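You operate a simulated robot arm through the tools that you are given. There is no shell and no other tool. Be economical: measure what you need, move in short steps, check, and stop when the job is done.

Carry out the task below with a simulated robot arm. There is one attempt and no reset: what you move stays moved.

Task
Take the orange clip off the red roll, let its loose end out and weight it down.
Fine: Clip onto the chest top above the ribbon drawer. Free the cradle catch, turn, back to HOLD. Use the chest's own weight. Set down upright: weight. Where these are worked on the way, their far stop is far enough and under half their travel is too little: cradle catch.
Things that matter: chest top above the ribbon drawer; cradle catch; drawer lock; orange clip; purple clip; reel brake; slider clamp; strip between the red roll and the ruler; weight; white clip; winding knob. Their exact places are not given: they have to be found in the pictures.

The check looks at the end state, three seconds after you hand in, the way a careful person would. Anything else that was tipped, shoved, dropped, spilled or broken makes it a failure.

Robot
A 6-joint arm with a two-finger parallel gripper on a trunk, on a base that drives. Base frame: it is fixed to the floor where the robot stands at the start and does not move with it; the origin is under the middle of the robot, x ahead of it, y to its left, z up; the surface under the hand at the start is at about z = 93. Units: cm, rad, N and s.
With the tool pointing down near the work surface it reaches from about 14 to 84 cm from the robot's upright axis, wherever it stands. Its first joint turns from -2.897 to 2.897 rad. Places, roughly: chest top above the ribbon drawer [30, 50, 90]; cradle catch [40, 30, 100]; drawer lock [60, -80, 70]; reel brake [70, -90, 100]; slider clamp [60, -70, 100]; strip between the red roll and the ruler [50, -20, 90]; winding knob [80, -60, 100]. Payload 3.91 kg.
Tool frame: the origin (TCP) lies between the finger pads and is the grasp point; the fingertips stand 3 cm ahead of it; z points along the fingers, y is the line along which they close. The gripper opens to 11 cm. The fingers are 2 cm wide and 1 cm thick; the gripper's body (4.8 by 11.2 cm) begins 5.5 cm behind the TCP.
Orientation is that of the tool frame in the base frame, as [roll, pitch, yaw] about the fixed x, y, z axes, in that order (R = Rz(yaw) Ry(pitch) Rx(roll)). With the fingers straight down and closing along the base's y, the tool's x points along the base's -x, its y along +y and its z along -z.

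Tools
- The arm moves only by the tool send_rows. Its argument "steps" is a list of rows, each a list of 3 entries, a list of its own where there are three numbers: the turn, a rotation vector about the tool's x, y, z in rad, then the shift along the tool's x, y, z in m, then the finger opening in m, from 0 to 0.11. In form: [[[rx, ry, rz], [dx, dy, dz], hand], ...]. A call has 1 to 10 rows; each row shifts and turns the commanded pose from where the row before left it, along the tool's axes as they then stand. Each row takes 0.2 s and may step no farther than 5 cm and 0.15 rad from the row before; otherwise, or with a gripper value out of range, the whole call is refused. Where a pose cannot be reached the arm comes as near as it can. A force on the tool above 90 N (or 10 N above the force at the start of the call, whichever is more), or a blocked arm, ends the call early, and 0.2 s more pass. Each finger travels about 10.8 cm/s and halts on what it meets, pressing with about 35 N; the grip force reading is that of the motor and also rises with nothing between the fingers. The clock runs only during rows and for 0.2 s after the last one: add rows that do not move to give the fingers time. It gives the time, the measured TCP pose, the force on the tool (base axes), the opening and the grip force at its end, in the units of the frame above (readings bear some noise), with the torque about the TCP (base axes, N m) and any sound that the robot's microphone picked up.
- Cameras (640 x 400 px; columns grow to the right, rows downward): "scene" is now at [-7.91, 2.34, 154.38]; the picture's right is [0.20, -0.98, 0.00], its down [-0.60, -0.13, -0.79] and it looks along [0.77, 0.16, -0.61] (base axes); focal length 279 px, centre (320, 200). "wrist" rides on the gripper at [7.7, 0.7, -11.4] in the tool frame; the picture's right is [-0.09, 1.00, 0.00], its down [-0.80, -0.07, -0.59] and it looks along [-0.59, -0.05, 0.80] (tool axes); focal length 270 px, centre (320, 200).
- get_image(camera): a new picture of that camera. No time passes.
- lift_body(by): slides the trunk up (or, below 0, down) by that many cm; the arm and the scene camera ride with it, the base frame stays. It gives what a move gives, with no picture.
- roll_base(legs): drives the robot by 1 to 6 legs, each [ahead, left, turn to the left] in cm, cm and rad, along the robot's own axes; the way and the turn of a leg run together, so that a leg with both is an arc; at most 150 cm and 3.142 rad a leg. The arm and the cameras ride along, it lands a little off, and it stops where it bumps. It gives what a move gives.
- head_to(pan, tilt): turns the head with the scene camera to pan (to the left, within 1.501 rad either way) and tilt (down, from -0.506 to 1.204), counted from straight ahead of the robot. It gives what a move gives.
- point_at(camera, pixels): for up to 12 pixels [column, row] of the newest picture of that camera ("zoom" is the newest enlarged one), the place [x, y, z] in the base frame of the surface seen there, good to about 0.2 cm, but the place of the scene camera against the robot may be out by one fixed shift of up to 1.8 cm in any direction. No time passes.
- inspect(camera, box): a new picture of the part [left, top, right, bottom] of that camera's present view, enlarged. No time passes.
- finish_job(): hands the job in; it is judged then, once.

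Work in short steps. Measure before you move; look again where a grasp or a placing could have gone wrong, and mend it. You have 80 turns and 68 pictures in all, those below and enlarged ones among them. Open the gripper and draw the arm clear of the work before you hand the job in, unless the task says otherwise; then end with one line.

The tools are called by a JSON object that holds its "name" and its "arguments". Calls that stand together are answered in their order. send_rows: Moves the arm, as the interface text tells. Its arguments: {"type":"object","properties":{"steps":{"type":"array"}},"required":["steps"]} The other tools are called the same way: lift_body (by) slides the trunk up or down; roll_base (legs) drives the base; head_to (pan, tilt) turns the head that bears the scene camera; get_image (camera) takes a picture; point_at (camera, pixels) gives the place of the surface under pixels of a picture; inspect (camera, box) takes an enlarged picture of a part of a camera's view; finish_job () hands the job in.

At the start:

```text
clock: 0.0
position: [43.34, 6.08, 128.99]
ee_rot: [-3.141, 0.0, -3.141]
contact_force: [0.6, -0.3, 0.1]
ft_torque: [-0.02, -0.05, 0.03]
opening: 11.02
gripper_force: 0.1
trunk travel left (down, up): [-47.5, 6.5]
robot x, y, heading: [0.23, 0.48, -0.001]
head pan, tilt: [0.206, 0.661]
```

scene: 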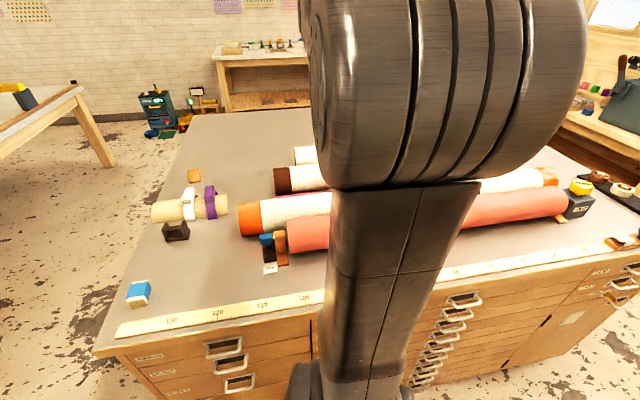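
wrist: 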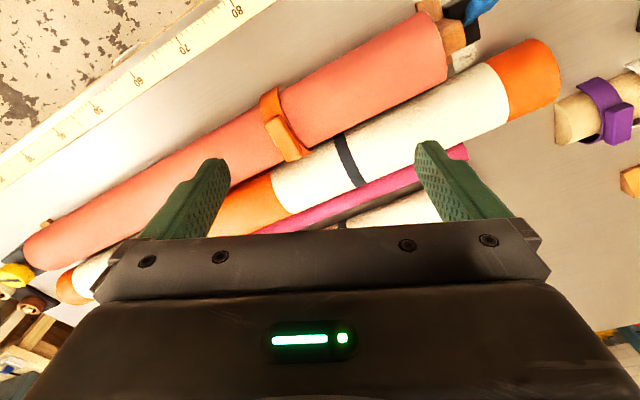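

The arm blocks the middle of the scene picture; the wrist picture shows the red roll with the orange clip near (283,125). I look left and right with the head first.

{"name": "head_to", "arguments": {"pan": 0.75, "tilt": 0.8}}

{"name": "get_image", "arguments": {"camera": "scene"}}

{"name": "point_at", "arguments": {"camera": "wrist", "pixels": [[283, 125], [270, 92], [292, 152], [440, 40], [35, 250], [345, 160], [180, 120], [380, 75], [180, 45], [460, 55], [465, 20], [600, 120]]}}

```text
clock: 1.0
position: [43.45, 6.02, 129.02]
ee_rot: [3.141, 0.0, -3.141]
contact_force: [0.5, 0.5, -0.1]
ft_torque: [-0.03, -0.02, 0.02]
opening: 11.02
gripper_force: 0.0
trunk travel left (down, up): [-47.5, 6.5]
robot x, y, heading: [-0.23, 0.17, -0.002]
head pan, tilt: [0.75, 0.799]
```

```text
65 pictures are left
```

scene: 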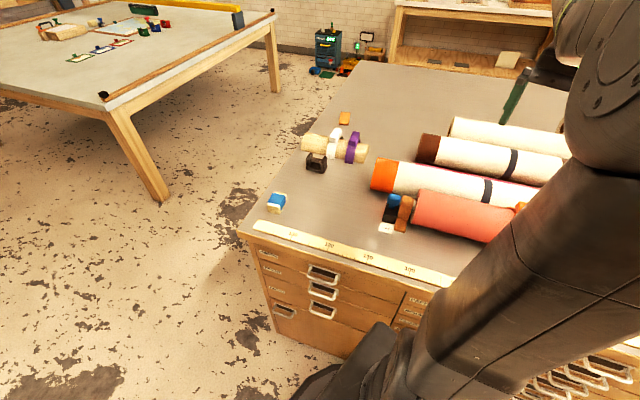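

```text
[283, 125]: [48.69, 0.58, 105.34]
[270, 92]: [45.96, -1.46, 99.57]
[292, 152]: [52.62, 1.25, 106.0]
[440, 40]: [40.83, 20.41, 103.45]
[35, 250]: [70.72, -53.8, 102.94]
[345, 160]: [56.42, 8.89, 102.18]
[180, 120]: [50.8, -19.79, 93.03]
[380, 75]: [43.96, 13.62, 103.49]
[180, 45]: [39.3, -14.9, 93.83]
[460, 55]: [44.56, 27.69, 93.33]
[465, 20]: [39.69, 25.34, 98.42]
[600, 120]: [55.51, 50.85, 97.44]
```

The chest's left part shows the clips on a wooden rod (near 335,148), a blue object (277,202), and the cradle end (397,210). I enlarge those and look to the right.

{"name": "inspect", "arguments": {"camera": "scene", "box": [240, 100, 440, 225]}}

{"name": "inspect", "arguments": {"camera": "scene", "box": [240, 180, 480, 330]}}

{"name": "head_to", "arguments": {"pan": -0.6, "tilt": 0.7}}

{"name": "get_image", "arguments": {"camera": "scene"}}

```text
3.20 times, centred on (340, 162) of scene
```

zoom: 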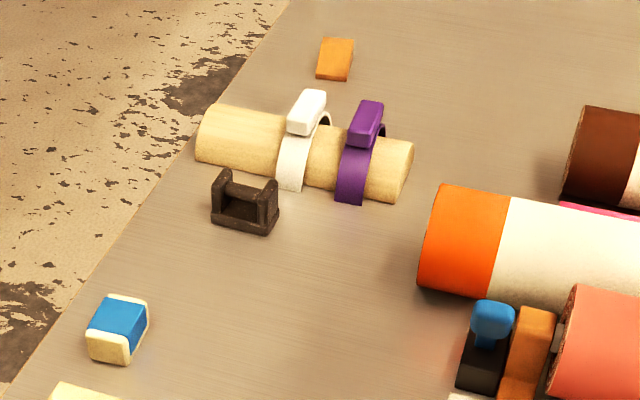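

```text
2.67 times, centred on (360, 255) of scene
```

zoom: 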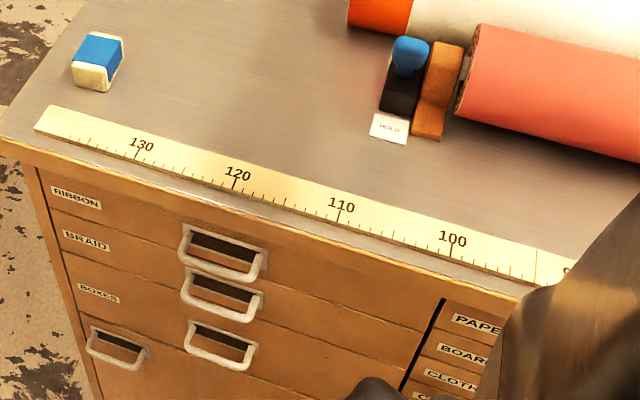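

```text
clock: 2.5
position: [43.4, 5.92, 128.92]
ee_rot: [3.141, 0.0, 3.141]
contact_force: [0.0, -0.9, 0.8]
ft_torque: [-0.01, 0.0, 0.0]
opening: 11.0
gripper_force: 0.0
trunk travel left (down, up): [-47.5, 6.5]
robot x, y, heading: [0.49, -0.14, 0.001]
head pan, tilt: [-0.6, 0.7]
```

```text
62 pictures are left
```

scene: 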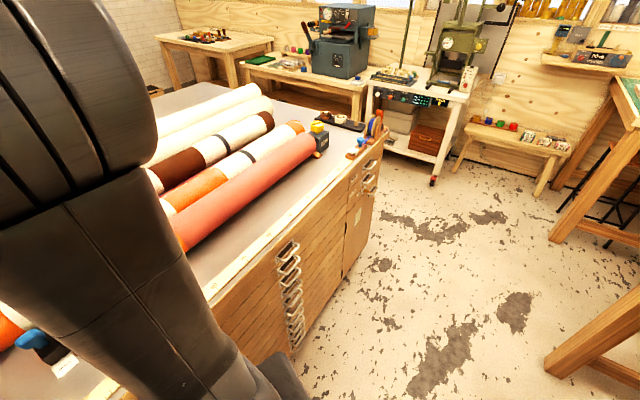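

The right end shows a yellow knob (318,128) and more devices (370,130). I enlarge them.

{"name": "inspect", "arguments": {"camera": "scene", "box": [290, 95, 402, 165]}}

{"name": "point_at", "arguments": {"camera": "scene", "pixels": [[318, 126], [322, 142], [377, 128], [360, 140], [352, 155], [345, 120], [362, 190], [310, 150]]}}

{"name": "inspect", "arguments": {"camera": "wrist", "box": [380, 0, 640, 162]}}

{"name": "inspect", "arguments": {"camera": "wrist", "box": [0, 200, 160, 300]}}

```text
5.71 times, centred on (346, 130) of scene
```

zoom: 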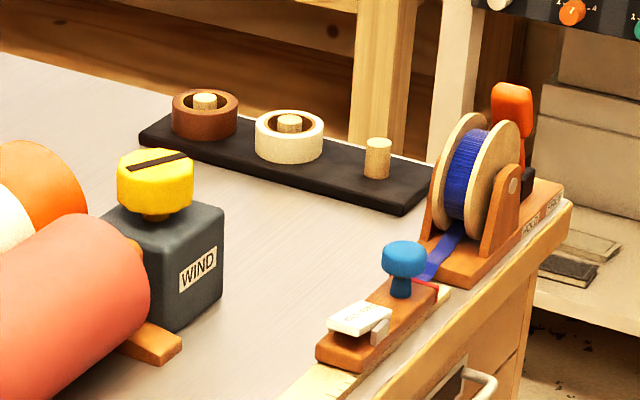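

```text
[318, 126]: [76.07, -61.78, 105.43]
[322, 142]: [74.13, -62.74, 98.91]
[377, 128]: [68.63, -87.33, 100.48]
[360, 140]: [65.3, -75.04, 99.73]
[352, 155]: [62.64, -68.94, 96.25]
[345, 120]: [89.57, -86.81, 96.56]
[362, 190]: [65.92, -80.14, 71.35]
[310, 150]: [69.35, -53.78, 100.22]
```

```text
2.46 times, centred on (510, 81) of wrist
```

zoom: 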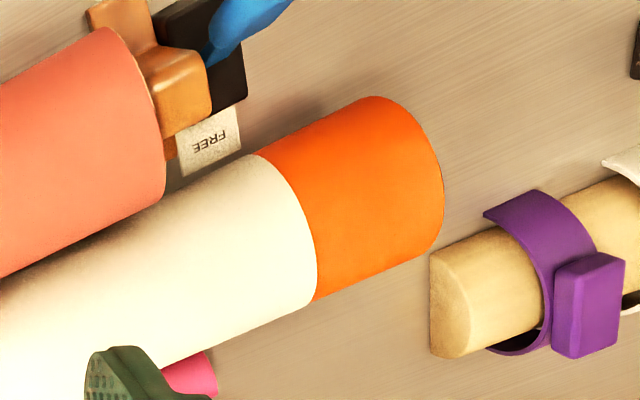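

```text
4.00 times, centred on (80, 250) of wrist
```

zoom: 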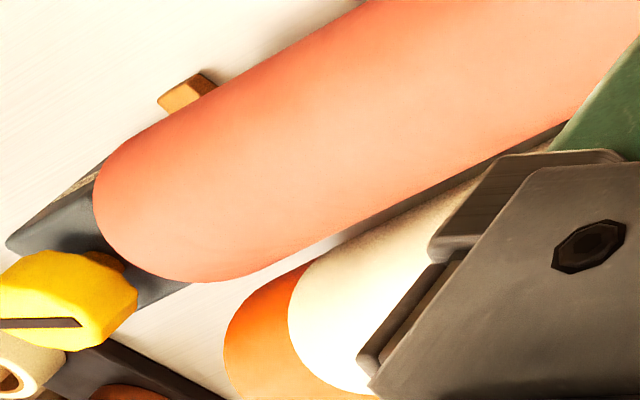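

Winding knob (yellow, at about [76,-62,105]) and catch (blue lever, label FREE on the far side) are found. I move the hand to view the catch and its surroundings up close.

{"name": "send_rows", "arguments": {"steps": [[[0, 0, 0], [0.0215, 0.034, 0.01], 0.11], [[0, 0, 0], [0.0215, 0.034, 0.01], 0.11], [[0, 0, 0], [0.0215, 0.034, 0.01], 0.11], [[0, 0, 0], [0.0215, 0.034, 0.01], 0.11], [[0, 0, 0], [0.0215, 0.034, 0.01], 0.11], [[0, 0, 0], [0.0215, 0.034, 0.01], 0.11], [[0, 0, 0], [0.0215, 0.034, 0.01], 0.11]]}}

{"name": "get_image", "arguments": {"camera": "wrist"}}

{"name": "head_to", "arguments": {"pan": 0.15, "tilt": 0.85}}

{"name": "get_image", "arguments": {"camera": "scene"}}

```text
clock: 4.1
position: [28.3, 29.74, 121.88]
ee_rot: [-3.14, 0.0, 3.142]
contact_force: [0.3, -0.8, -0.6]
ft_torque: [0.01, 0.03, -0.02]
opening: 10.99
gripper_force: 0.1
trunk travel left (down, up): [-47.5, 6.5]
robot x, y, heading: [-0.11, -0.34, 0.004]
head pan, tilt: [-0.6, 0.7]
```

```text
58 pictures are left
```

wrist: 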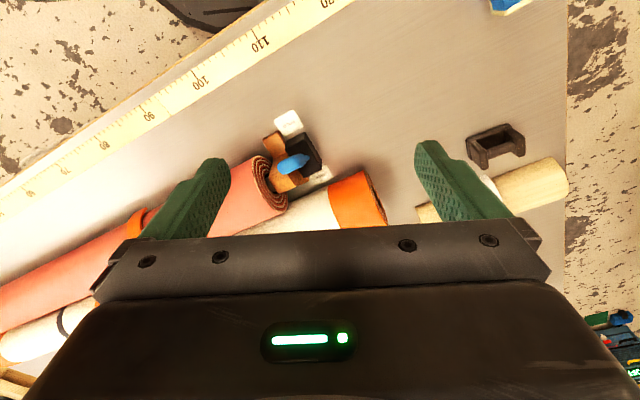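

```text
clock: 5.2
position: [28.27, 29.74, 121.93]
ee_rot: [3.141, -0.001, 3.141]
contact_force: [0.5, 0.4, -0.5]
ft_torque: [0.0, 0.01, 0.01]
opening: 11.0
gripper_force: 0.1
trunk travel left (down, up): [-47.5, 6.5]
robot x, y, heading: [-0.23, -0.07, 0.001]
head pan, tilt: [0.15, 0.85]
```

```text
57 pictures are left
```

scene: 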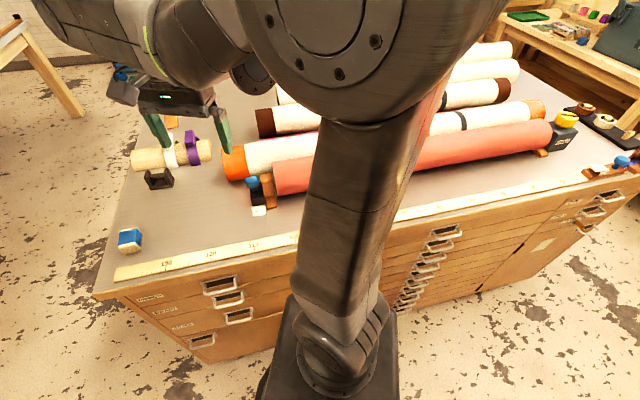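

The wrist picture shows the catch: blue lever (292,163), black block (303,155), white labels at (290,122) and (320,178), dark weight at (495,145). I enlarge and measure.

{"name": "inspect", "arguments": {"camera": "wrist", "box": [230, 95, 390, 195]}}

{"name": "inspect", "arguments": {"camera": "wrist", "box": [430, 100, 590, 200]}}

{"name": "point_at", "arguments": {"camera": "wrist", "pixels": [[292, 163], [284, 165], [305, 158], [290, 122], [320, 174], [303, 136], [282, 150], [470, 140], [515, 128], [492, 135], [510, 155], [475, 160]]}}

```text
4.00 times, centred on (310, 145) of wrist
```

zoom: 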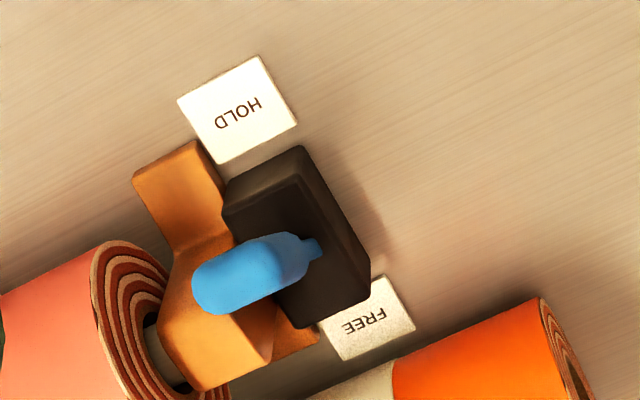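

```text
4.00 times, centred on (510, 150) of wrist
```

zoom: 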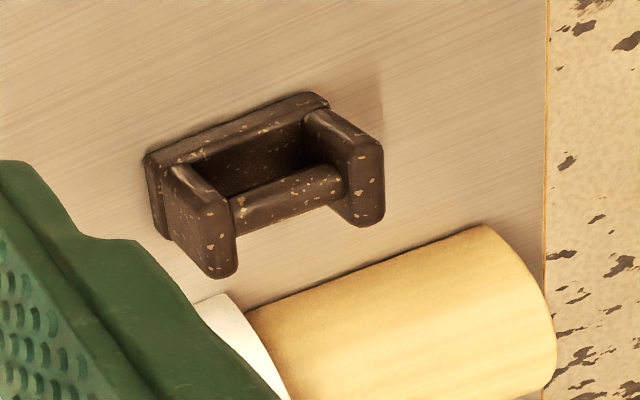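

```text
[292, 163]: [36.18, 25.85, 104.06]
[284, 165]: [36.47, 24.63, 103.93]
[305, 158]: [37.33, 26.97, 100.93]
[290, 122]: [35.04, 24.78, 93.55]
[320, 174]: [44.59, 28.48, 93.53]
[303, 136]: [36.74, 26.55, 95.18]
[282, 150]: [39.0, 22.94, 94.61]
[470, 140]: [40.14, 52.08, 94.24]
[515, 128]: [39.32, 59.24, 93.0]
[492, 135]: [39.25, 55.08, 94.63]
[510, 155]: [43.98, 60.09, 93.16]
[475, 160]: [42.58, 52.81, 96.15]
```

Dark bar-handled weight stands upright near [41,56]. I measure the catch lever and block in more detail.

{"name": "point_at", "arguments": {"camera": "wrist", "pixels": [[305, 132], [287, 144], [321, 166], [305, 175], [304, 141], [309, 157], [280, 168], [292, 162], [302, 155], [297, 172], [298, 146], [313, 163]]}}

{"name": "inspect", "arguments": {"camera": "scene", "box": [220, 150, 316, 210]}}

{"name": "point_at", "arguments": {"camera": "scene", "pixels": [[253, 182], [253, 196], [258, 211], [269, 190], [130, 240], [163, 178], [172, 262], [120, 270], [187, 118]]}}

```text
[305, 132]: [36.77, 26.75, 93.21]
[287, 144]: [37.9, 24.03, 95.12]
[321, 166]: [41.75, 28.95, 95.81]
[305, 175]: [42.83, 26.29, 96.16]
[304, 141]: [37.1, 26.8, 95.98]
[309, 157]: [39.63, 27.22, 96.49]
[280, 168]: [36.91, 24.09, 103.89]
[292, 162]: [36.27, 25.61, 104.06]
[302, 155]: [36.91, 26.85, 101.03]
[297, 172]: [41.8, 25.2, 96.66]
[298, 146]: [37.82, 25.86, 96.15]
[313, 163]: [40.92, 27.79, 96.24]
```

```text
6.67 times, centred on (268, 180) of scene
```

zoom: 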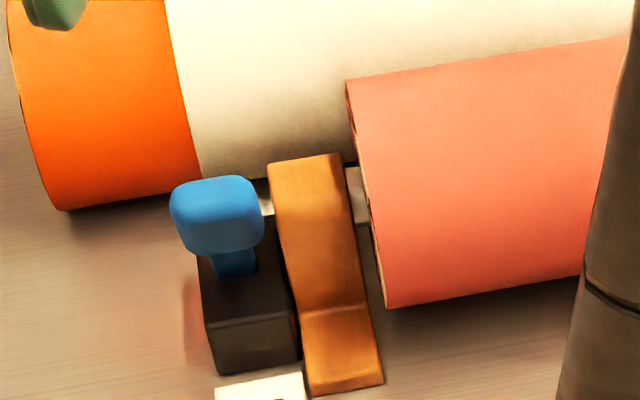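

```text
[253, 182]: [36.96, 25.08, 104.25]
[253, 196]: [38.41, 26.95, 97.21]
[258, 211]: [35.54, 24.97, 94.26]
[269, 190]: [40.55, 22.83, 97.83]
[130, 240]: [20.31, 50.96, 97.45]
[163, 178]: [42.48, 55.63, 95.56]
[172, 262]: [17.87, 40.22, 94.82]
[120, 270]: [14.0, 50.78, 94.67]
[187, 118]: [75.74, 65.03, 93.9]
```

The lever leans to HOLD (knob at [36.5,25.2,103.5], block centre [39.8,26.4], top 96); FREE lies along (0.92,0.39). Next I look closely at the orange clip.

{"name": "send_rows", "arguments": {"steps": [[[0, 0, 0], [-0.0114, -0.0429, 0.0029], 0.11], [[0, 0, 0], [-0.0114, -0.0429, 0.0029], 0.11], [[0, 0, 0], [-0.0114, -0.0429, 0.0029], 0.11], [[0, 0, 0], [-0.0114, -0.0429, 0.0029], 0.11], [[0, 0, 0], [-0.0114, -0.0429, 0.0029], 0.11], [[0, 0, 0], [-0.0114, -0.0429, 0.0029], 0.11], [[0, 0, 0], [-0.0114, -0.0429, 0.0029], 0.11]]}}

{"name": "get_image", "arguments": {"camera": "wrist"}}

```text
clock: 6.8
position: [36.27, -0.42, 120.13]
ee_rot: [3.141, -0.001, -3.14]
contact_force: [-0.1, -0.2, -0.1]
ft_torque: [0.02, 0.0, 0.02]
opening: 11.0
gripper_force: 0.0
trunk travel left (down, up): [-47.5, 6.5]
robot x, y, heading: [0.31, -0.12, 0.001]
head pan, tilt: [0.15, 0.85]
```

```text
53 pictures are left
```

wrist: 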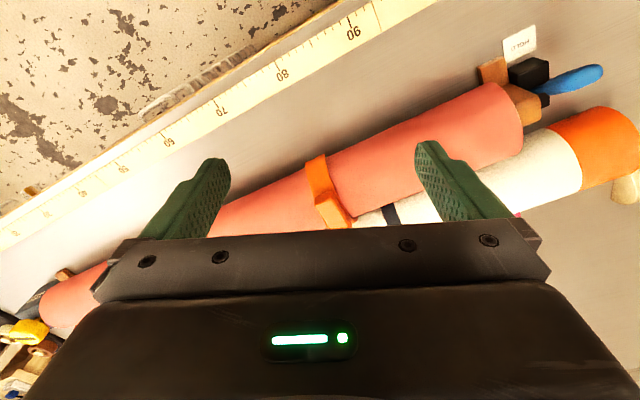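

{"name": "inspect", "arguments": {"camera": "wrist", "box": [240, 140, 400, 240]}}

{"name": "point_at", "arguments": {"camera": "wrist", "pixels": [[313, 158], [322, 180], [330, 205], [338, 222], [322, 212], [343, 205], [310, 175], [333, 178], [350, 180], [355, 140], [380, 200], [290, 195]]}}

```text
4.00 times, centred on (320, 190) of wrist
```

zoom: 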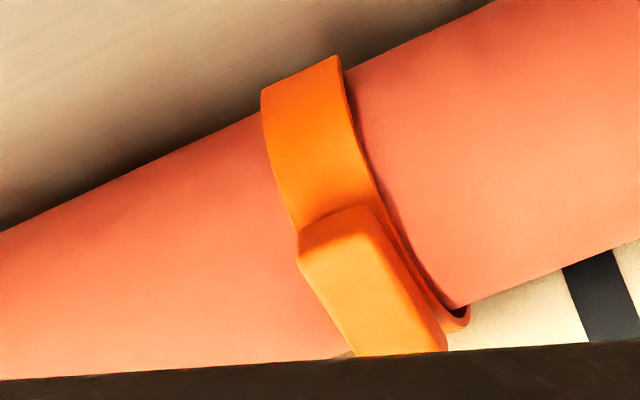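

```text
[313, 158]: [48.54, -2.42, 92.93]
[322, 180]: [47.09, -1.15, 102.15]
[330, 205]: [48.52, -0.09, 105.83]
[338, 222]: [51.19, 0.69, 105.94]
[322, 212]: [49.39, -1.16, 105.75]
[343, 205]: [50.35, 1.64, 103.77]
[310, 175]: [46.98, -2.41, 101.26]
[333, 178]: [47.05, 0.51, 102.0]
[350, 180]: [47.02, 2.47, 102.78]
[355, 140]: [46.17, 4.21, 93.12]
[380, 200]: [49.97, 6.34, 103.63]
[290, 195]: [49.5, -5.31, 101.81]
```

The clip's block lies along (0.93,0.38), centre ≈ [50.6,0.5], top 106, level. I turn the hand so that the fingers close along the roll axis and hover above it.

{"name": "send_rows", "arguments": {"steps": [[[0, 0, -0.1273], [0, 0, 0], 0.08], [[0, 0, -0.1273], [0, 0, 0], 0.07], [[0, 0, -0.1273], [0, 0, 0], 0.06], [[0, 0, 0], [-0.0341, -0.0112, 0.0178], 0.06], [[0, 0, 0], [-0.0341, -0.0112, 0.0178], 0.06], [[0, 0, 0], [-0.0341, -0.0112, 0.0178], 0.06], [[0, 0, 0], [-0.0341, -0.0112, 0.0178], 0.06]]}}

{"name": "get_image", "arguments": {"camera": "wrist"}}

```text
clock: 8.4
position: [50.67, 0.56, 112.84]
ee_rot: [3.141, -0.002, -2.76]
contact_force: [1.0, 0.1, 0.3]
ft_torque: [-0.04, 0.03, 0.01]
opening: 5.98
gripper_force: 0.1
trunk travel left (down, up): [-47.5, 6.5]
robot x, y, heading: [-0.08, -0.27, 0.0]
head pan, tilt: [0.15, 0.85]
```

```text
51 pictures are left
```

wrist: 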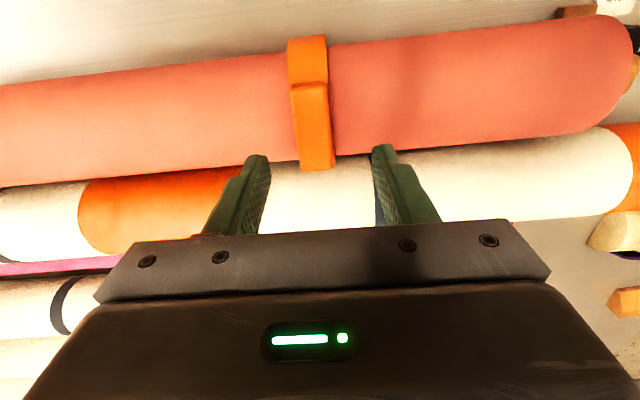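

The block now sits between the fingers in view (293–335, 82–171). I measure its corners.

{"name": "point_at", "arguments": {"camera": "wrist", "pixels": [[296, 92], [325, 90], [331, 163], [304, 166], [313, 130], [400, 95], [400, 70], [230, 110], [400, 120], [305, 45], [323, 60]]}}

```text
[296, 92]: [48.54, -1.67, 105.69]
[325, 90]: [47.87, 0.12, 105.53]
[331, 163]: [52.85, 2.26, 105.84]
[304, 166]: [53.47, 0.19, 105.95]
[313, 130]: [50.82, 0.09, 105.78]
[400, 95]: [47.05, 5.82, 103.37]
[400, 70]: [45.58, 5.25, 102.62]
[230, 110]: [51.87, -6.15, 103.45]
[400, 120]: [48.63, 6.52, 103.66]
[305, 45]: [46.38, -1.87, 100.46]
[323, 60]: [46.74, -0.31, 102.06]
```

Block centre is [50.7,0.2], top 105.8, roll top 103.6. I descend to TCP z≈107 and close on it.

{"name": "send_rows", "arguments": {"steps": [[[0, 0, 0], [0.001, -0.0033, 0.03], 0.05], [[0, 0, 0], [0, 0, 0.02], 0.05], [[0, 0, 0], [0, 0, 0.0082], 0.05], [[0, 0, 0], [0, 0, 0], 0.05], [[0, 0, 0], [0, 0, 0], 0.01], [[0, 0, 0], [0, 0, 0], 0.01], [[0, 0, 0], [0, 0, 0], 0.01]]}}

{"name": "get_image", "arguments": {"camera": "wrist"}}

```text
clock: 10.0
position: [50.7, 0.24, 107.13]
ee_rot: [-3.141, -0.001, -2.76]
contact_force: [0.2, 0.1, 0.0]
ft_torque: [0.01, -0.01, 0.0]
opening: 2.88
gripper_force: 35.8
trunk travel left (down, up): [-47.5, 6.5]
robot x, y, heading: [0.02, 0.21, -0.0]
head pan, tilt: [0.15, 0.85]
```

```text
50 pictures are left
```

wrist: 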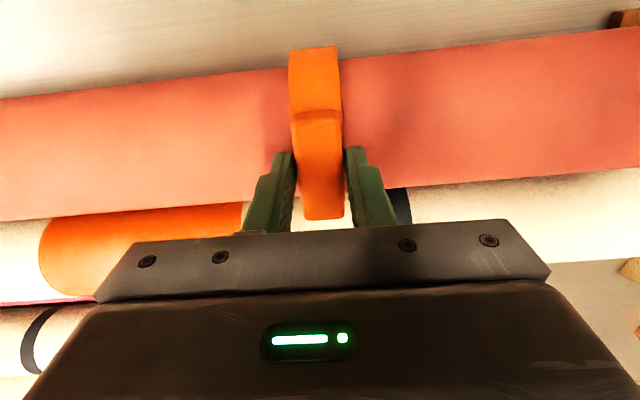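

Held at 2.88 cm with 36 N. I pull straight up in small steps and watch the force.

{"name": "send_rows", "arguments": {"steps": [[[0, 0, 0], [0, 0, -0.005], 0.005], [[0, 0, 0], [0, 0, -0.005], 0.005], [[0, 0, 0], [0, 0, -0.01], 0.005], [[0, 0, 0], [0, 0, -0.01], 0.005]]}}

{"name": "get_image", "arguments": {"camera": "wrist"}}

```text
clock: 11.0
position: [50.69, 0.32, 110.02]
ee_rot: [3.141, 0.0, -2.759]
contact_force: [-0.7, -0.7, 0.1]
ft_torque: [-0.01, 0.02, 0.02]
opening: 2.89
gripper_force: 34.9
trunk travel left (down, up): [-47.5, 6.5]
robot x, y, heading: [0.05, -0.36, 0.0]
head pan, tilt: [0.15, 0.85]
```

```text
49 pictures are left
```

wrist: 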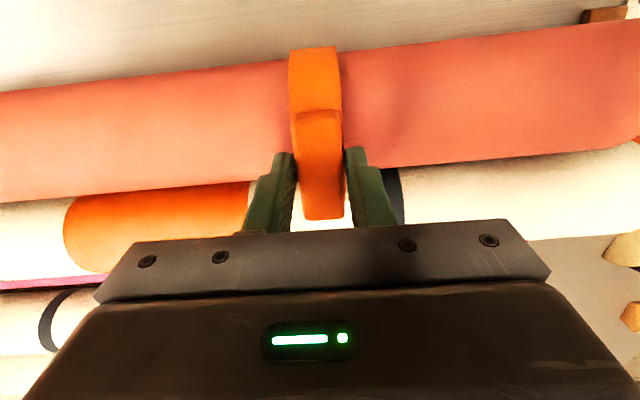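

The clip rises with the hand with no resistance. I go on up.

{"name": "send_rows", "arguments": {"steps": [[[0, 0, 0], [0, 0, -0.015], 0.005], [[0, 0, 0], [0, 0, -0.02], 0.005], [[0, 0, 0], [0, 0, -0.03], 0.005], [[0, 0, 0], [0, 0, -0.03], 0.005], [[0, 0, 0], [0, 0, -0.03], 0.005]]}}

{"name": "get_image", "arguments": {"camera": "wrist"}}

{"name": "get_image", "arguments": {"camera": "scene"}}

```text
clock: 12.2
position: [50.57, 0.26, 122.5]
ee_rot: [3.14, 0.0, -2.76]
contact_force: [0.8, 0.2, 0.1]
ft_torque: [0.02, 0.01, -0.01]
opening: 2.9
gripper_force: 34.1
trunk travel left (down, up): [-47.5, 6.5]
robot x, y, heading: [0.23, -0.04, 0.004]
head pan, tilt: [0.15, 0.85]
```

```text
48 pictures are left
```

wrist: 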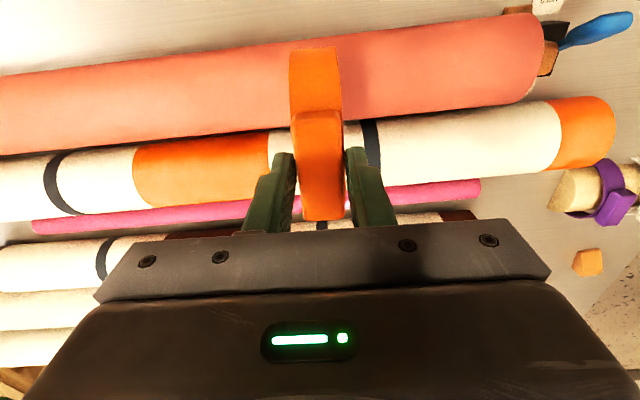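

```text
47 pictures are left
```

scene: 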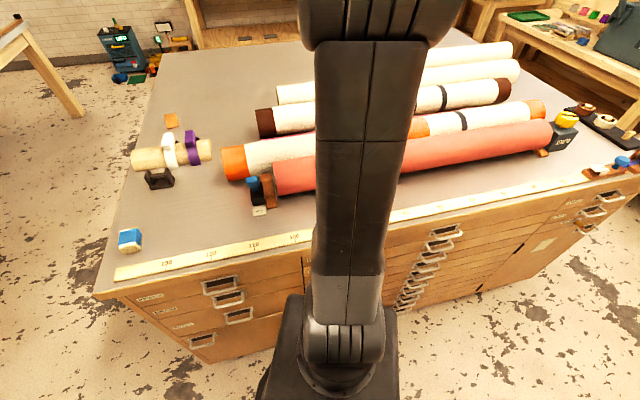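

The clip is off. I carry it high over to a free spot near [30,44] above the ribbon drawer.

{"name": "send_rows", "arguments": {"steps": [[[0, 0, 0], [0.0028, 0.0482, 0], 0.005], [[0, 0, 0], [0.0028, 0.0482, 0], 0.005], [[0, 0, 0], [0.0028, 0.0482, 0], 0.005], [[0, 0, 0], [0.0028, 0.0482, 0], 0.005], [[0, 0, 0], [0.0028, 0.0482, 0], 0.005], [[0, 0, 0], [0.0028, 0.0482, 0], 0.005], [[0, 0, 0], [0.0028, 0.0482, 0], 0.005], [[0, 0, 0], [0.0028, 0.0482, 0], 0.005], [[0, 0, 0], [0.0028, 0.0482, 0], 0.005], [[0, 0, 0], [0.0028, 0.0482, 0], 0.005]]}}

{"name": "head_to", "arguments": {"pan": 0.7, "tilt": 0.75}}

{"name": "get_image", "arguments": {"camera": "scene"}}

```text
clock: 14.4
position: [29.96, 44.1, 122.42]
ee_rot: [-3.141, 0.0, -2.76]
contact_force: [-0.6, -0.1, -0.4]
ft_torque: [0.0, -0.03, -0.01]
opening: 2.88
gripper_force: 34.6
trunk travel left (down, up): [-47.5, 6.5]
robot x, y, heading: [-0.12, -0.04, -0.003]
head pan, tilt: [0.15, 0.85]
```

```text
clock: 15.3
position: [30.2, 44.0, 122.49]
ee_rot: [-3.141, -0.003, -2.759]
contact_force: [-0.7, -0.1, -0.6]
ft_torque: [0.01, -0.02, 0.0]
opening: 2.88
gripper_force: 35.6
trunk travel left (down, up): [-47.5, 6.5]
robot x, y, heading: [-0.35, 0.13, 0.002]
head pan, tilt: [0.7, 0.75]
```

```text
46 pictures are left
```

scene: 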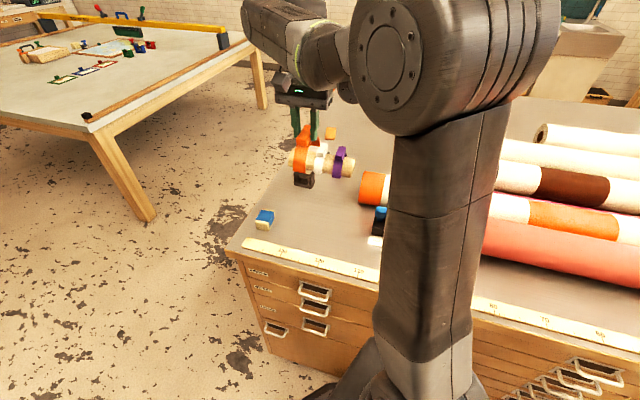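

{"name": "inspect", "arguments": {"camera": "scene", "box": [264, 85, 376, 155]}}

{"name": "inspect", "arguments": {"camera": "scene", "box": [270, 100, 350, 195]}}

```text
5.71 times, centred on (320, 120) of scene
```

zoom: 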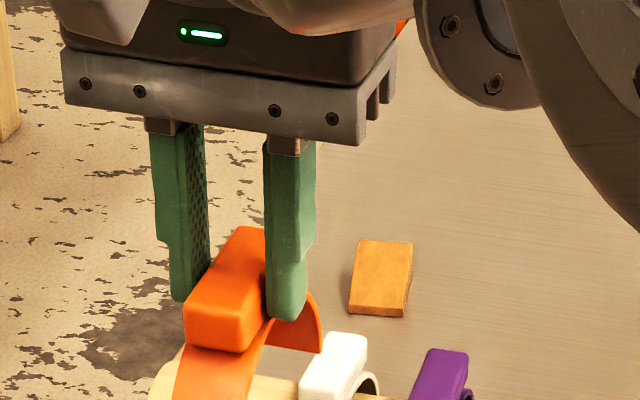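

```text
4.21 times, centred on (310, 148) of scene
```

zoom: 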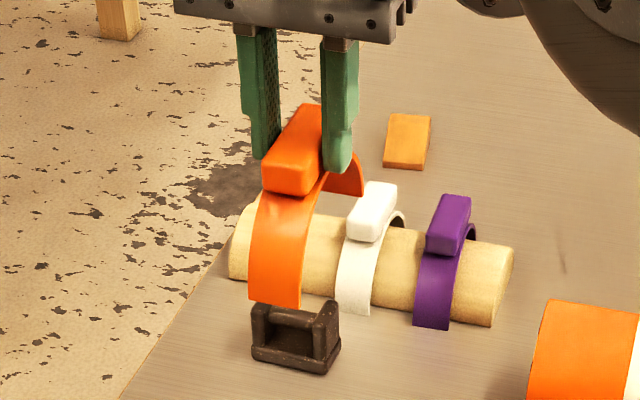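

The clip is an arch hanging from its block. I measure its lower edges to know its depth.

{"name": "point_at", "arguments": {"camera": "zoom", "pixels": [[275, 298], [295, 300], [255, 295], [300, 150], [290, 185], [355, 185], [275, 240]]}}

```text
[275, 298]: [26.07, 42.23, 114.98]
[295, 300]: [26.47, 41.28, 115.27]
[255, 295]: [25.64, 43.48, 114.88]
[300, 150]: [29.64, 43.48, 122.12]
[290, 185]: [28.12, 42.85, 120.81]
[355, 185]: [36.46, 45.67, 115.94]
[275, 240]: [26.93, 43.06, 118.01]
```

Leg bottoms are about 8.4 cm below the TCP, so touch should come near TCP z≈101.6. I descend to 103, then slowly.

{"name": "send_rows", "arguments": {"steps": [[[0, 0, 0], [0, 0, 0.04], 0.005], [[0, 0, 0], [0, 0, 0.04], 0.005], [[0, 0, 0], [0, 0, 0.04], 0.005], [[0, 0, 0], [0, 0, 0.04], 0.005], [[0, 0, 0], [0, 0, 0.03], 0.005]]}}

{"name": "send_rows", "arguments": {"steps": [[[0, 0, 0], [0, 0, 0.003], 0.005], [[0, 0, 0], [0, 0, 0.003], 0.005], [[0, 0, 0], [0, 0, 0.003], 0.005]]}}

{"name": "inspect", "arguments": {"camera": "scene", "box": [260, 120, 388, 200]}}

```text
clock: 16.5
position: [30.17, 43.97, 103.4]
ee_rot: [3.141, 0.001, -2.759]
contact_force: [0.9, 0.5, -1.1]
ft_torque: [-0.01, -0.02, 0.0]
opening: 2.86
gripper_force: 35.1
trunk travel left (down, up): [-47.5, 6.5]
robot x, y, heading: [0.46, -0.27, 0.002]
head pan, tilt: [0.7, 0.75]
```

```text
clock: 17.3
position: [30.12, 43.88, 102.61]
ee_rot: [3.14, 0.001, -2.76]
contact_force: [-0.4, 0.1, -0.4]
ft_torque: [0.01, -0.02, -0.01]
opening: 2.88
gripper_force: 34.8
trunk travel left (down, up): [-47.5, 6.5]
robot x, y, heading: [0.18, 0.09, 0.004]
head pan, tilt: [0.7, 0.75]
```

```text
5.00 times, centred on (324, 160) of scene
```

zoom: 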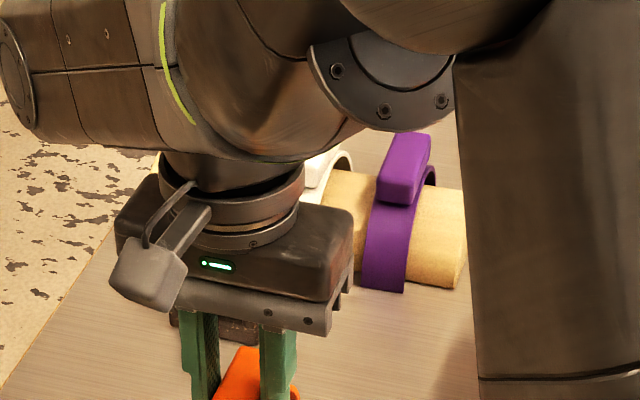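

No contact yet. I creep down further with small steps.

{"name": "send_rows", "arguments": {"steps": [[[0, 0, 0], [0, 0, 0.003], 0.005], [[0, 0, 0], [0, 0, 0.003], 0.005], [[0, 0, 0], [0, 0, 0.003], 0.005], [[0, 0, 0], [0, 0, 0.003], 0.005]]}}

{"name": "inspect", "arguments": {"camera": "scene", "box": [250, 160, 378, 240]}}

```text
clock: 18.3
position: [30.41, 44.07, 101.53]
ee_rot: [3.138, 0.004, -2.76]
contact_force: [7.7, 3.3, 24.5]
ft_torque: [-0.17, 0.62, -0.04]
opening: 2.9
gripper_force: 34.5
trunk travel left (down, up): [-47.5, 6.5]
robot x, y, heading: [0.23, -0.1, -0.002]
head pan, tilt: [0.7, 0.75]
```

```text
5.00 times, centred on (314, 200) of scene
```

zoom: 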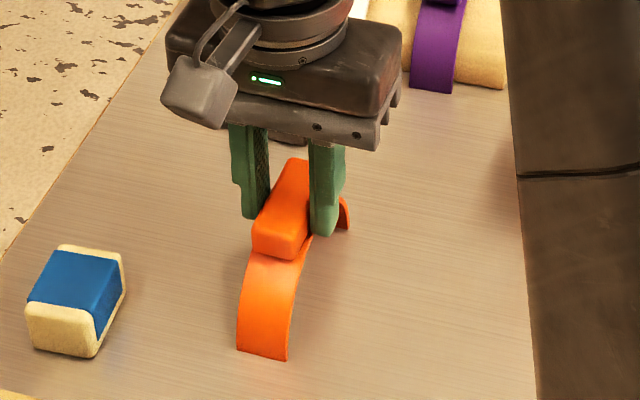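

The clip touches the chest (24 N). I ease up 1 mm, open, and rise clear.

{"name": "send_rows", "arguments": {"steps": [[[0, 0, 0], [0, 0, -0.002], 0.005], [[0, 0, 0], [0, 0, 0], 0.035], [[0, 0, 0], [0, 0, 0], 0.05], [[0, 0, 0], [0, 0, 0], 0.05], [[0, 0, 0], [0, 0, -0.03], 0.05], [[0, 0, 0], [0, 0, -0.04], 0.05], [[0, 0, 0], [0, 0, -0.05], 0.05], [[0, 0, 0], [0, 0, -0.05], 0.05]]}}

{"name": "inspect", "arguments": {"camera": "scene", "box": [230, 120, 422, 240]}}

```text
clock: 20.1
position: [30.11, 43.79, 118.67]
ee_rot: [-3.141, 0.0, -2.759]
contact_force: [0.4, 0.5, 0.3]
ft_torque: [-0.02, -0.02, 0.02]
opening: 5.0
gripper_force: 0.0
trunk travel left (down, up): [-47.5, 6.5]
robot x, y, heading: [-0.2, -0.03, 0.001]
head pan, tilt: [0.7, 0.75]
```

```text
3.33 times, centred on (326, 180) of scene
```

zoom: 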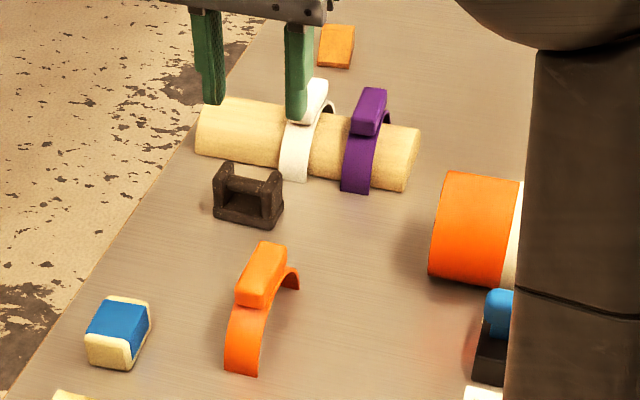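

The clip stands by itself on the chest top. Now I hover over the catch knob with the fingers set to close along the roll axis.

{"name": "send_rows", "arguments": {"steps": [[[0, 0, 0], [0.002, -0.0393, 0.005], 0.05], [[0, 0, 0], [0.002, -0.0393, 0.005], 0.05], [[0, 0, 0], [0.002, -0.0393, 0.005], 0.05], [[0, 0, 0], [0.002, -0.0393, 0.005], 0.05], [[0, 0, 0], [0.002, -0.0393, 0.005], 0.05]]}}

{"name": "inspect", "arguments": {"camera": "wrist", "box": [200, 60, 440, 210]}}

```text
clock: 21.3
position: [36.55, 25.29, 116.15]
ee_rot: [3.141, 0.0, -2.759]
contact_force: [0.5, -0.9, -0.3]
ft_torque: [-0.02, 0.03, -0.01]
opening: 5.02
gripper_force: 0.1
trunk travel left (down, up): [-47.5, 6.5]
robot x, y, heading: [0.18, -0.07, -0.002]
head pan, tilt: [0.7, 0.75]
```

```text
2.67 times, centred on (320, 135) of wrist
```

zoom: 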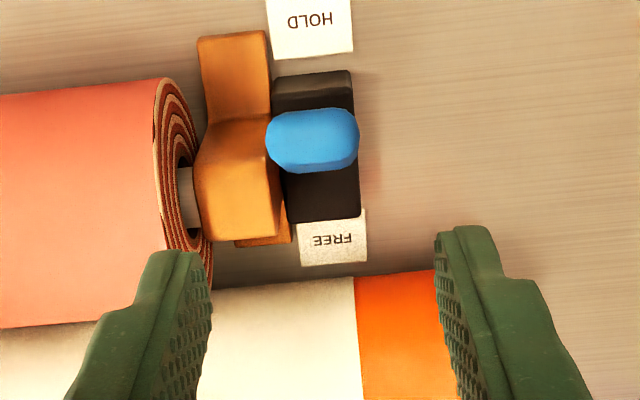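

The knob's blue head spans (267–358, 108–172) in the zoom. I measure it.

{"name": "point_at", "arguments": {"camera": "zoom", "pixels": [[272, 142], [354, 138], [312, 140], [312, 115], [312, 165], [330, 90], [322, 200], [235, 190], [305, 20], [332, 240], [240, 150], [300, 200]]}}

```text
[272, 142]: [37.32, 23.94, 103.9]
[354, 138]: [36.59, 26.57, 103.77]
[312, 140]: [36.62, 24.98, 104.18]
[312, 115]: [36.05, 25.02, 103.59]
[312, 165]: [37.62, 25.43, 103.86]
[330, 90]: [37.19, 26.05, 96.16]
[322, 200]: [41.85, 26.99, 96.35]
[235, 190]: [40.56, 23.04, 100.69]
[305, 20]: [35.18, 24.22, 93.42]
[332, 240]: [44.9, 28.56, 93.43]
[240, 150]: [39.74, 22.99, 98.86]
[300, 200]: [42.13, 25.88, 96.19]
```

Knob head: centre [36.8,25.1], top 104.1, 2.9 cm wide along the roll axis. I descend with a 4.2 cm opening to TCP z 105.2 and close.

{"name": "send_rows", "arguments": {"steps": [[[0, 0, 0], [-0.0016, -0.0027, 0.03], 0.042], [[0, 0, 0], [0, 0, 0.03], 0.042], [[0, 0, 0], [0, 0, 0.03], 0.042], [[0, 0, 0], [0, 0, 0.0195], 0.042], [[0, 0, 0], [0, 0, 0], 0.042], [[0, 0, 0], [0, 0, 0], 0.02], [[0, 0, 0], [0, 0, 0], 0.02]]}}

{"name": "inspect", "arguments": {"camera": "wrist", "box": [200, 60, 440, 210]}}

```text
clock: 22.9
position: [36.92, 25.09, 105.12]
ee_rot: [3.141, 0.001, -2.759]
contact_force: [0.9, -2.9, -0.5]
ft_torque: [-0.11, -0.06, 0.53]
opening: 3.18
gripper_force: 45.0
trunk travel left (down, up): [-47.5, 6.5]
robot x, y, heading: [0.15, 0.2, -0.0]
head pan, tilt: [0.7, 0.75]
```

```text
2.67 times, centred on (320, 135) of wrist
```

zoom: 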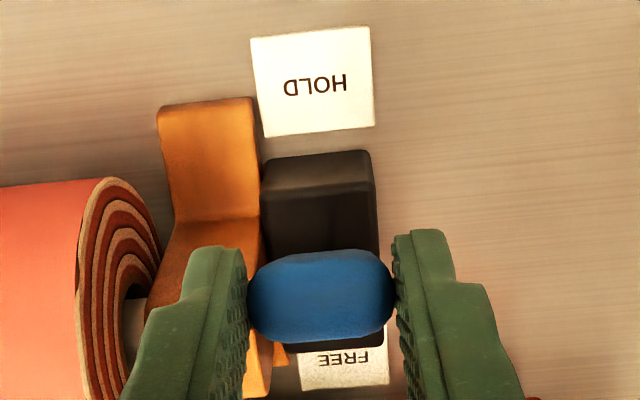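

Gripped at 3.2 cm. I swing the lever along its arc toward FREE.

{"name": "send_rows", "arguments": {"steps": [[[0, 0, 0], [-0.01, 0, -0.0038], 0.02], [[0, 0, 0], [-0.01, 0, -0.0022], 0.02], [[0, 0, 0], [-0.01, 0, -0.001], 0.02], [[0, 0, 0], [-0.01, 0, 0.0004], 0.02], [[0, 0, 0], [-0.01, 0, 0.0017], 0.02], [[0, 0, 0], [-0.01, 0, 0.0032], 0.02]]}}

{"name": "inspect", "arguments": {"camera": "wrist", "box": [200, 60, 440, 210]}}

```text
clock: 24.3
position: [42.27, 27.28, 105.57]
ee_rot: [-3.14, 0.003, -2.759]
contact_force: [-7.5, -5.6, 11.1]
ft_torque: [-0.81, 0.99, 0.17]
opening: 3.18
gripper_force: 45.0
trunk travel left (down, up): [-47.5, 6.5]
robot x, y, heading: [0.19, 0.22, 0.003]
head pan, tilt: [0.7, 0.75]
```

```text
2.67 times, centred on (320, 135) of wrist
```

zoom: 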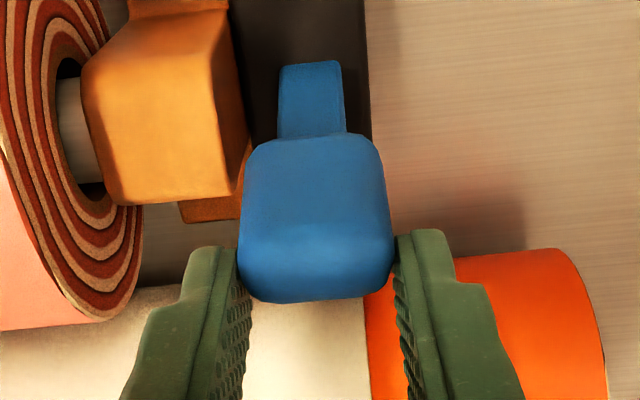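

The lever leans toward FREE with a slight resistance starting. I push 0.8 cm more to find the stop.

{"name": "send_rows", "arguments": {"steps": [[[0, 0, 0], [-0.004, 0, 0.002], 0.02], [[0, 0, 0], [-0.004, 0, 0.002], 0.02]]}}

```text
clock: 24.9
position: [42.95, 27.65, 105.08]
ee_rot: [3.139, 0.002, -2.761]
contact_force: [-6.1, -4.2, 18.7]
ft_torque: [-0.73, 1.16, 0.15]
opening: 3.17
gripper_force: 44.5
trunk travel left (down, up): [-47.5, 6.5]
robot x, y, heading: [-0.01, 0.22, 0.002]
head pan, tilt: [0.7, 0.75]
```

{"name": "send_rows", "arguments": {"steps": [[[0, 0, 0], [-0.004, 0, 0.001], 0.02], [[0, 0, 0], [-0.003, 0, 0.001], 0.02]]}}

{"name": "inspect", "arguments": {"camera": "wrist", "box": [200, 60, 440, 210]}}

```text
clock: 25.5
position: [43.54, 27.93, 104.75]
ee_rot: [-3.141, 0.0, -2.759]
contact_force: [-9.0, -4.4, 8.8]
ft_torque: [-0.48, 1.27, 0.22]
opening: 3.18
gripper_force: 45.2
trunk travel left (down, up): [-47.5, 6.5]
robot x, y, heading: [0.12, 0.12, -0.001]
head pan, tilt: [0.7, 0.75]
```

```text
2.67 times, centred on (320, 135) of wrist
```

zoom: 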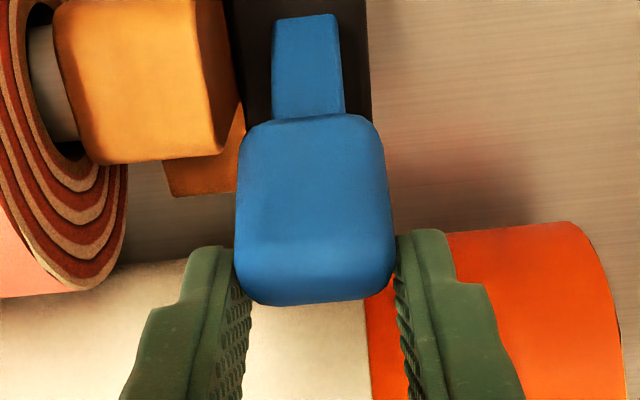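

Still moving freely. I push slightly more for the stop.

{"name": "send_rows", "arguments": {"steps": [[[0, 0, 0], [-0.004, 0, 0.002], 0.02], [[0, 0, 0], [-0.004, 0, 0.002], 0.02]]}}

{"name": "inspect", "arguments": {"camera": "wrist", "box": [200, 60, 440, 210]}}

```text
clock: 26.1
position: [44.3, 28.28, 104.36]
ee_rot: [-3.141, 0.001, -2.762]
contact_force: [-12.8, -4.8, 3.2]
ft_torque: [-0.68, 1.06, 0.15]
opening: 3.17
gripper_force: 44.5
trunk travel left (down, up): [-47.5, 6.5]
robot x, y, heading: [-0.28, 0.12, -0.001]
head pan, tilt: [0.7, 0.75]
```

```text
2.67 times, centred on (320, 135) of wrist
```

zoom: 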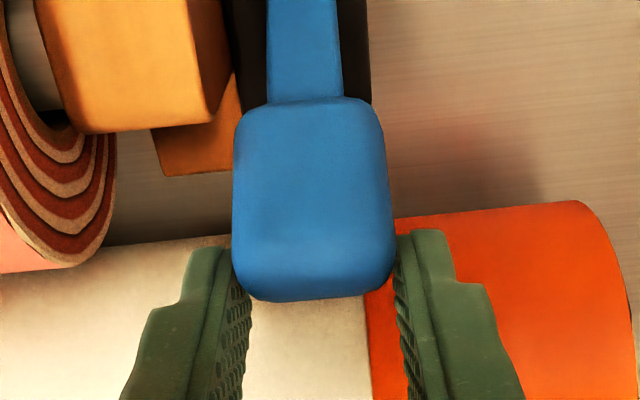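

Force is rising as if at the stop (moved 8 cm). I release, rise, and look at where the lever rests.

{"name": "send_rows", "arguments": {"steps": [[[0, 0, 0], [0.006, 0, 0], 0.02], [[0, 0, 0], [0, 0, 0], 0.042], [[0, 0, 0], [0, 0, 0], 0.042], [[0, 0, 0], [0, 0, -0.04], 0.042], [[0, 0, 0], [0.04, 0, -0.03], 0.042], [[0, 0, 0], [0.04, 0, -0.03], 0.042]]}}

{"name": "inspect", "arguments": {"camera": "wrist", "box": [160, 60, 480, 260]}}

```text
clock: 27.5
position: [36.32, 24.98, 114.4]
ee_rot: [-3.141, 0.002, -2.76]
contact_force: [-0.6, -1.0, 0.5]
ft_torque: [0.02, -0.03, -0.02]
opening: 4.22
gripper_force: 0.0
trunk travel left (down, up): [-47.5, 6.5]
robot x, y, heading: [0.04, 0.01, -0.001]
head pan, tilt: [0.7, 0.75]
```

```text
2.00 times, centred on (320, 160) of wrist
```

zoom: 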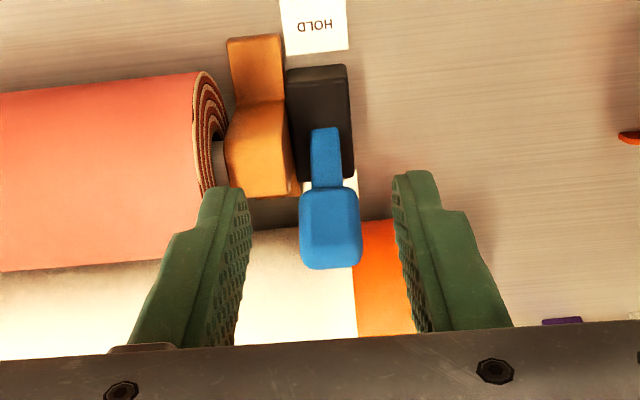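

The lever now leans well over to FREE. I measure its knob, then drive to the winding knob.

{"name": "point_at", "arguments": {"camera": "zoom", "pixels": [[330, 205], [330, 250], [310, 230], [355, 230], [325, 140], [325, 170], [330, 230]]}}

{"name": "send_rows", "arguments": {"steps": [[[0, 0, 0], [0.02, 0, -0.04], 0.08], [[0, 0, 0], [0.02, 0, -0.04], 0.11]]}}

{"name": "head_to", "arguments": {"pan": -0.6, "tilt": 0.75}}

{"name": "get_image", "arguments": {"camera": "scene"}}

```text
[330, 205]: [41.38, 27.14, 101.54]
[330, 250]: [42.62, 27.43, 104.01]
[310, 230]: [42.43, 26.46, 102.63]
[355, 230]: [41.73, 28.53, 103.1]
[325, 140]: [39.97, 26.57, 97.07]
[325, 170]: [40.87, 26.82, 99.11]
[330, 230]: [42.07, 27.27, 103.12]
```

```text
clock: 28.1
position: [32.67, 23.66, 122.45]
ee_rot: [-3.141, 0.0, -2.759]
contact_force: [0.4, -0.2, -0.1]
ft_torque: [0.02, -0.01, -0.01]
opening: 10.99
gripper_force: 0.1
trunk travel left (down, up): [-47.5, 6.5]
robot x, y, heading: [-0.05, -0.33, -0.004]
head pan, tilt: [0.7, 0.75]
```

```text
clock: 29.6
position: [32.78, 23.64, 122.33]
ee_rot: [-3.141, -0.001, -2.758]
contact_force: [-0.1, 0.5, 0.0]
ft_torque: [0.0, 0.0, -0.03]
opening: 10.99
gripper_force: 0.0
trunk travel left (down, up): [-47.5, 6.5]
robot x, y, heading: [0.17, 0.35, 0.003]
head pan, tilt: [-0.6, 0.75]
```

```text
34 pictures are left
```

scene: 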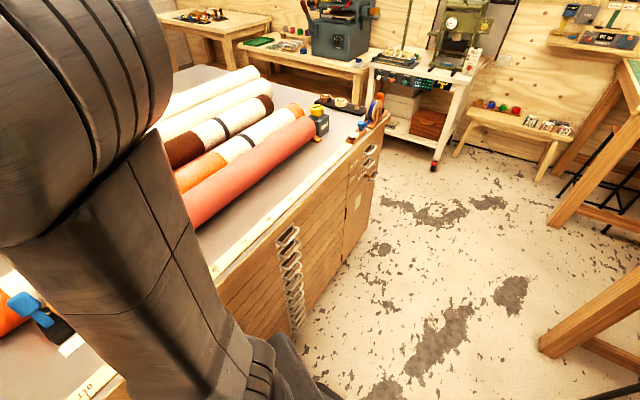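

The lever's knob is now at [42.8,27.6,104], symmetric to HOLD, so it is at FREE. The winding knob is 98 cm off, so I drive 45 cm along the chest front.

{"name": "roll_base", "arguments": {"legs": [[16.8, -41.8, 0]]}}

{"name": "get_image", "arguments": {"camera": "wrist"}}

```text
clock: 31.7
position: [43.36, -4.91, 122.34]
ee_rot: [-3.141, 0.0, -2.751]
contact_force: [0.1, 0.0, 0.2]
ft_torque: [0.0, 0.0, -0.01]
opening: 11.02
gripper_force: 0.0
trunk travel left (down, up): [-47.5, 6.5]
robot x, y, heading: [11.03, -28.9, 0.016]
head pan, tilt: [-0.6, 0.75]
stopped in leg 1: the robot was blocked; the commanded pose is now the measured one
```

```text
33 pictures are left
```

wrist: 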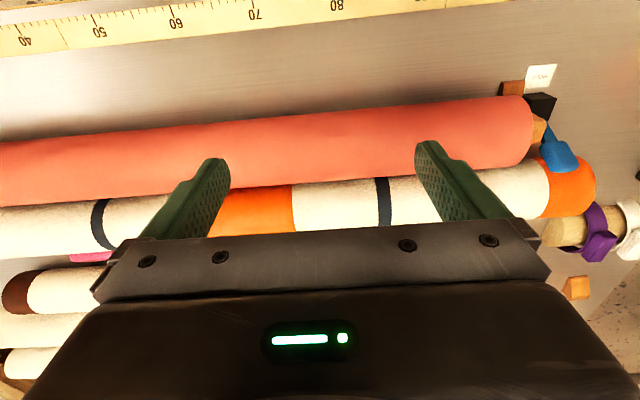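

The base bumped the chest. I back off 10 cm, turn parallel to the chest front and strafe 15 cm right.

{"name": "roll_base", "arguments": {"legs": [[-10, 0, 0], [0, 0, -0.39], [0, -15, 0]]}}

{"name": "head_to", "arguments": {"pan": -0.1, "tilt": 0.75}}

{"name": "get_image", "arguments": {"camera": "scene"}}

```text
clock: 35.0
position: [34.56, -33.19, 122.39]
ee_rot: [-3.141, 0.001, 3.141]
contact_force: [-0.3, 0.3, 0.4]
ft_torque: [0.0, -0.04, 0.01]
opening: 11.0
gripper_force: 0.0
trunk travel left (down, up): [-47.5, 6.5]
robot x, y, heading: [-4.76, -42.5, -0.379]
head pan, tilt: [-0.6, 0.75]
```

```text
clock: 35.9
position: [34.51, -33.14, 122.26]
ee_rot: [3.141, 0.0, 3.141]
contact_force: [0.5, 0.1, -0.1]
ft_torque: [0.01, -0.01, 0.02]
opening: 10.98
gripper_force: 0.1
trunk travel left (down, up): [-47.5, 6.5]
robot x, y, heading: [-4.3, -43.01, -0.38]
head pan, tilt: [-0.099, 0.75]
```

```text
32 pictures are left
```

scene: 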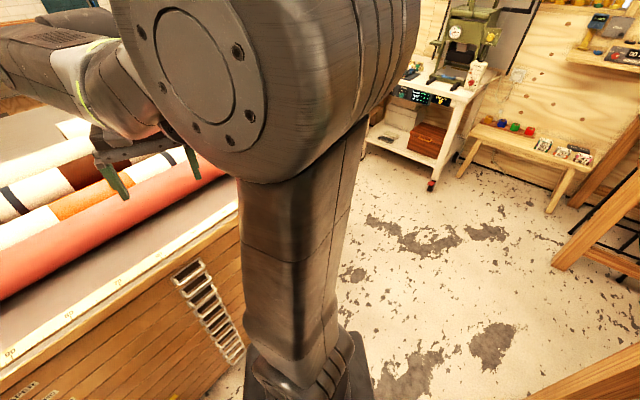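

I turned the wrong way (the chest front's normal is at +0.38 rad). I turn back left 0.76, then go ahead and right.

{"name": "roll_base", "arguments": {"legs": [[0, 0, 0.765], [14, 0, 0], [0, -9, 0]]}}

{"name": "head_to", "arguments": {"pan": -0.7, "tilt": 0.75}}

{"name": "get_image", "arguments": {"camera": "scene"}}

```text
clock: 39.9
position: [33.34, -11.91, 122.29]
ee_rot: [3.141, 0.001, -2.376]
contact_force: [-0.6, -0.2, 0.8]
ft_torque: [0.04, 0.0, -0.02]
opening: 11.01
gripper_force: 0.0
trunk travel left (down, up): [-47.5, 6.5]
robot x, y, heading: [11.71, -45.77, 0.385]
head pan, tilt: [-0.099, 0.75]
```

```text
clock: 40.9
position: [33.18, -11.84, 122.23]
ee_rot: [3.141, 0.001, -2.378]
contact_force: [-0.1, 1.1, 0.4]
ft_torque: [-0.02, 0.0, -0.03]
opening: 11.0
gripper_force: 0.0
trunk travel left (down, up): [-47.5, 6.5]
robot x, y, heading: [11.73, -45.74, 0.384]
head pan, tilt: [-0.7, 0.75]
```

```text
31 pictures are left
```

scene: 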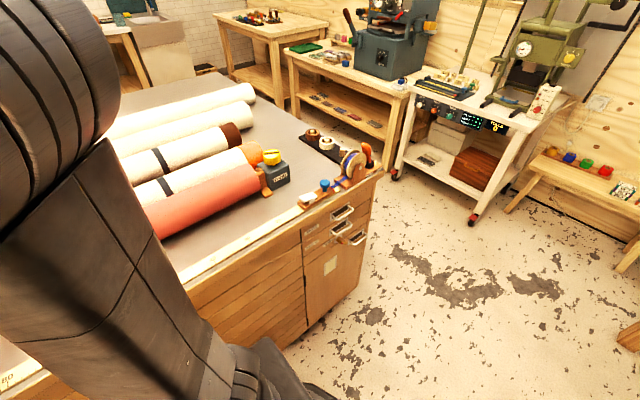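

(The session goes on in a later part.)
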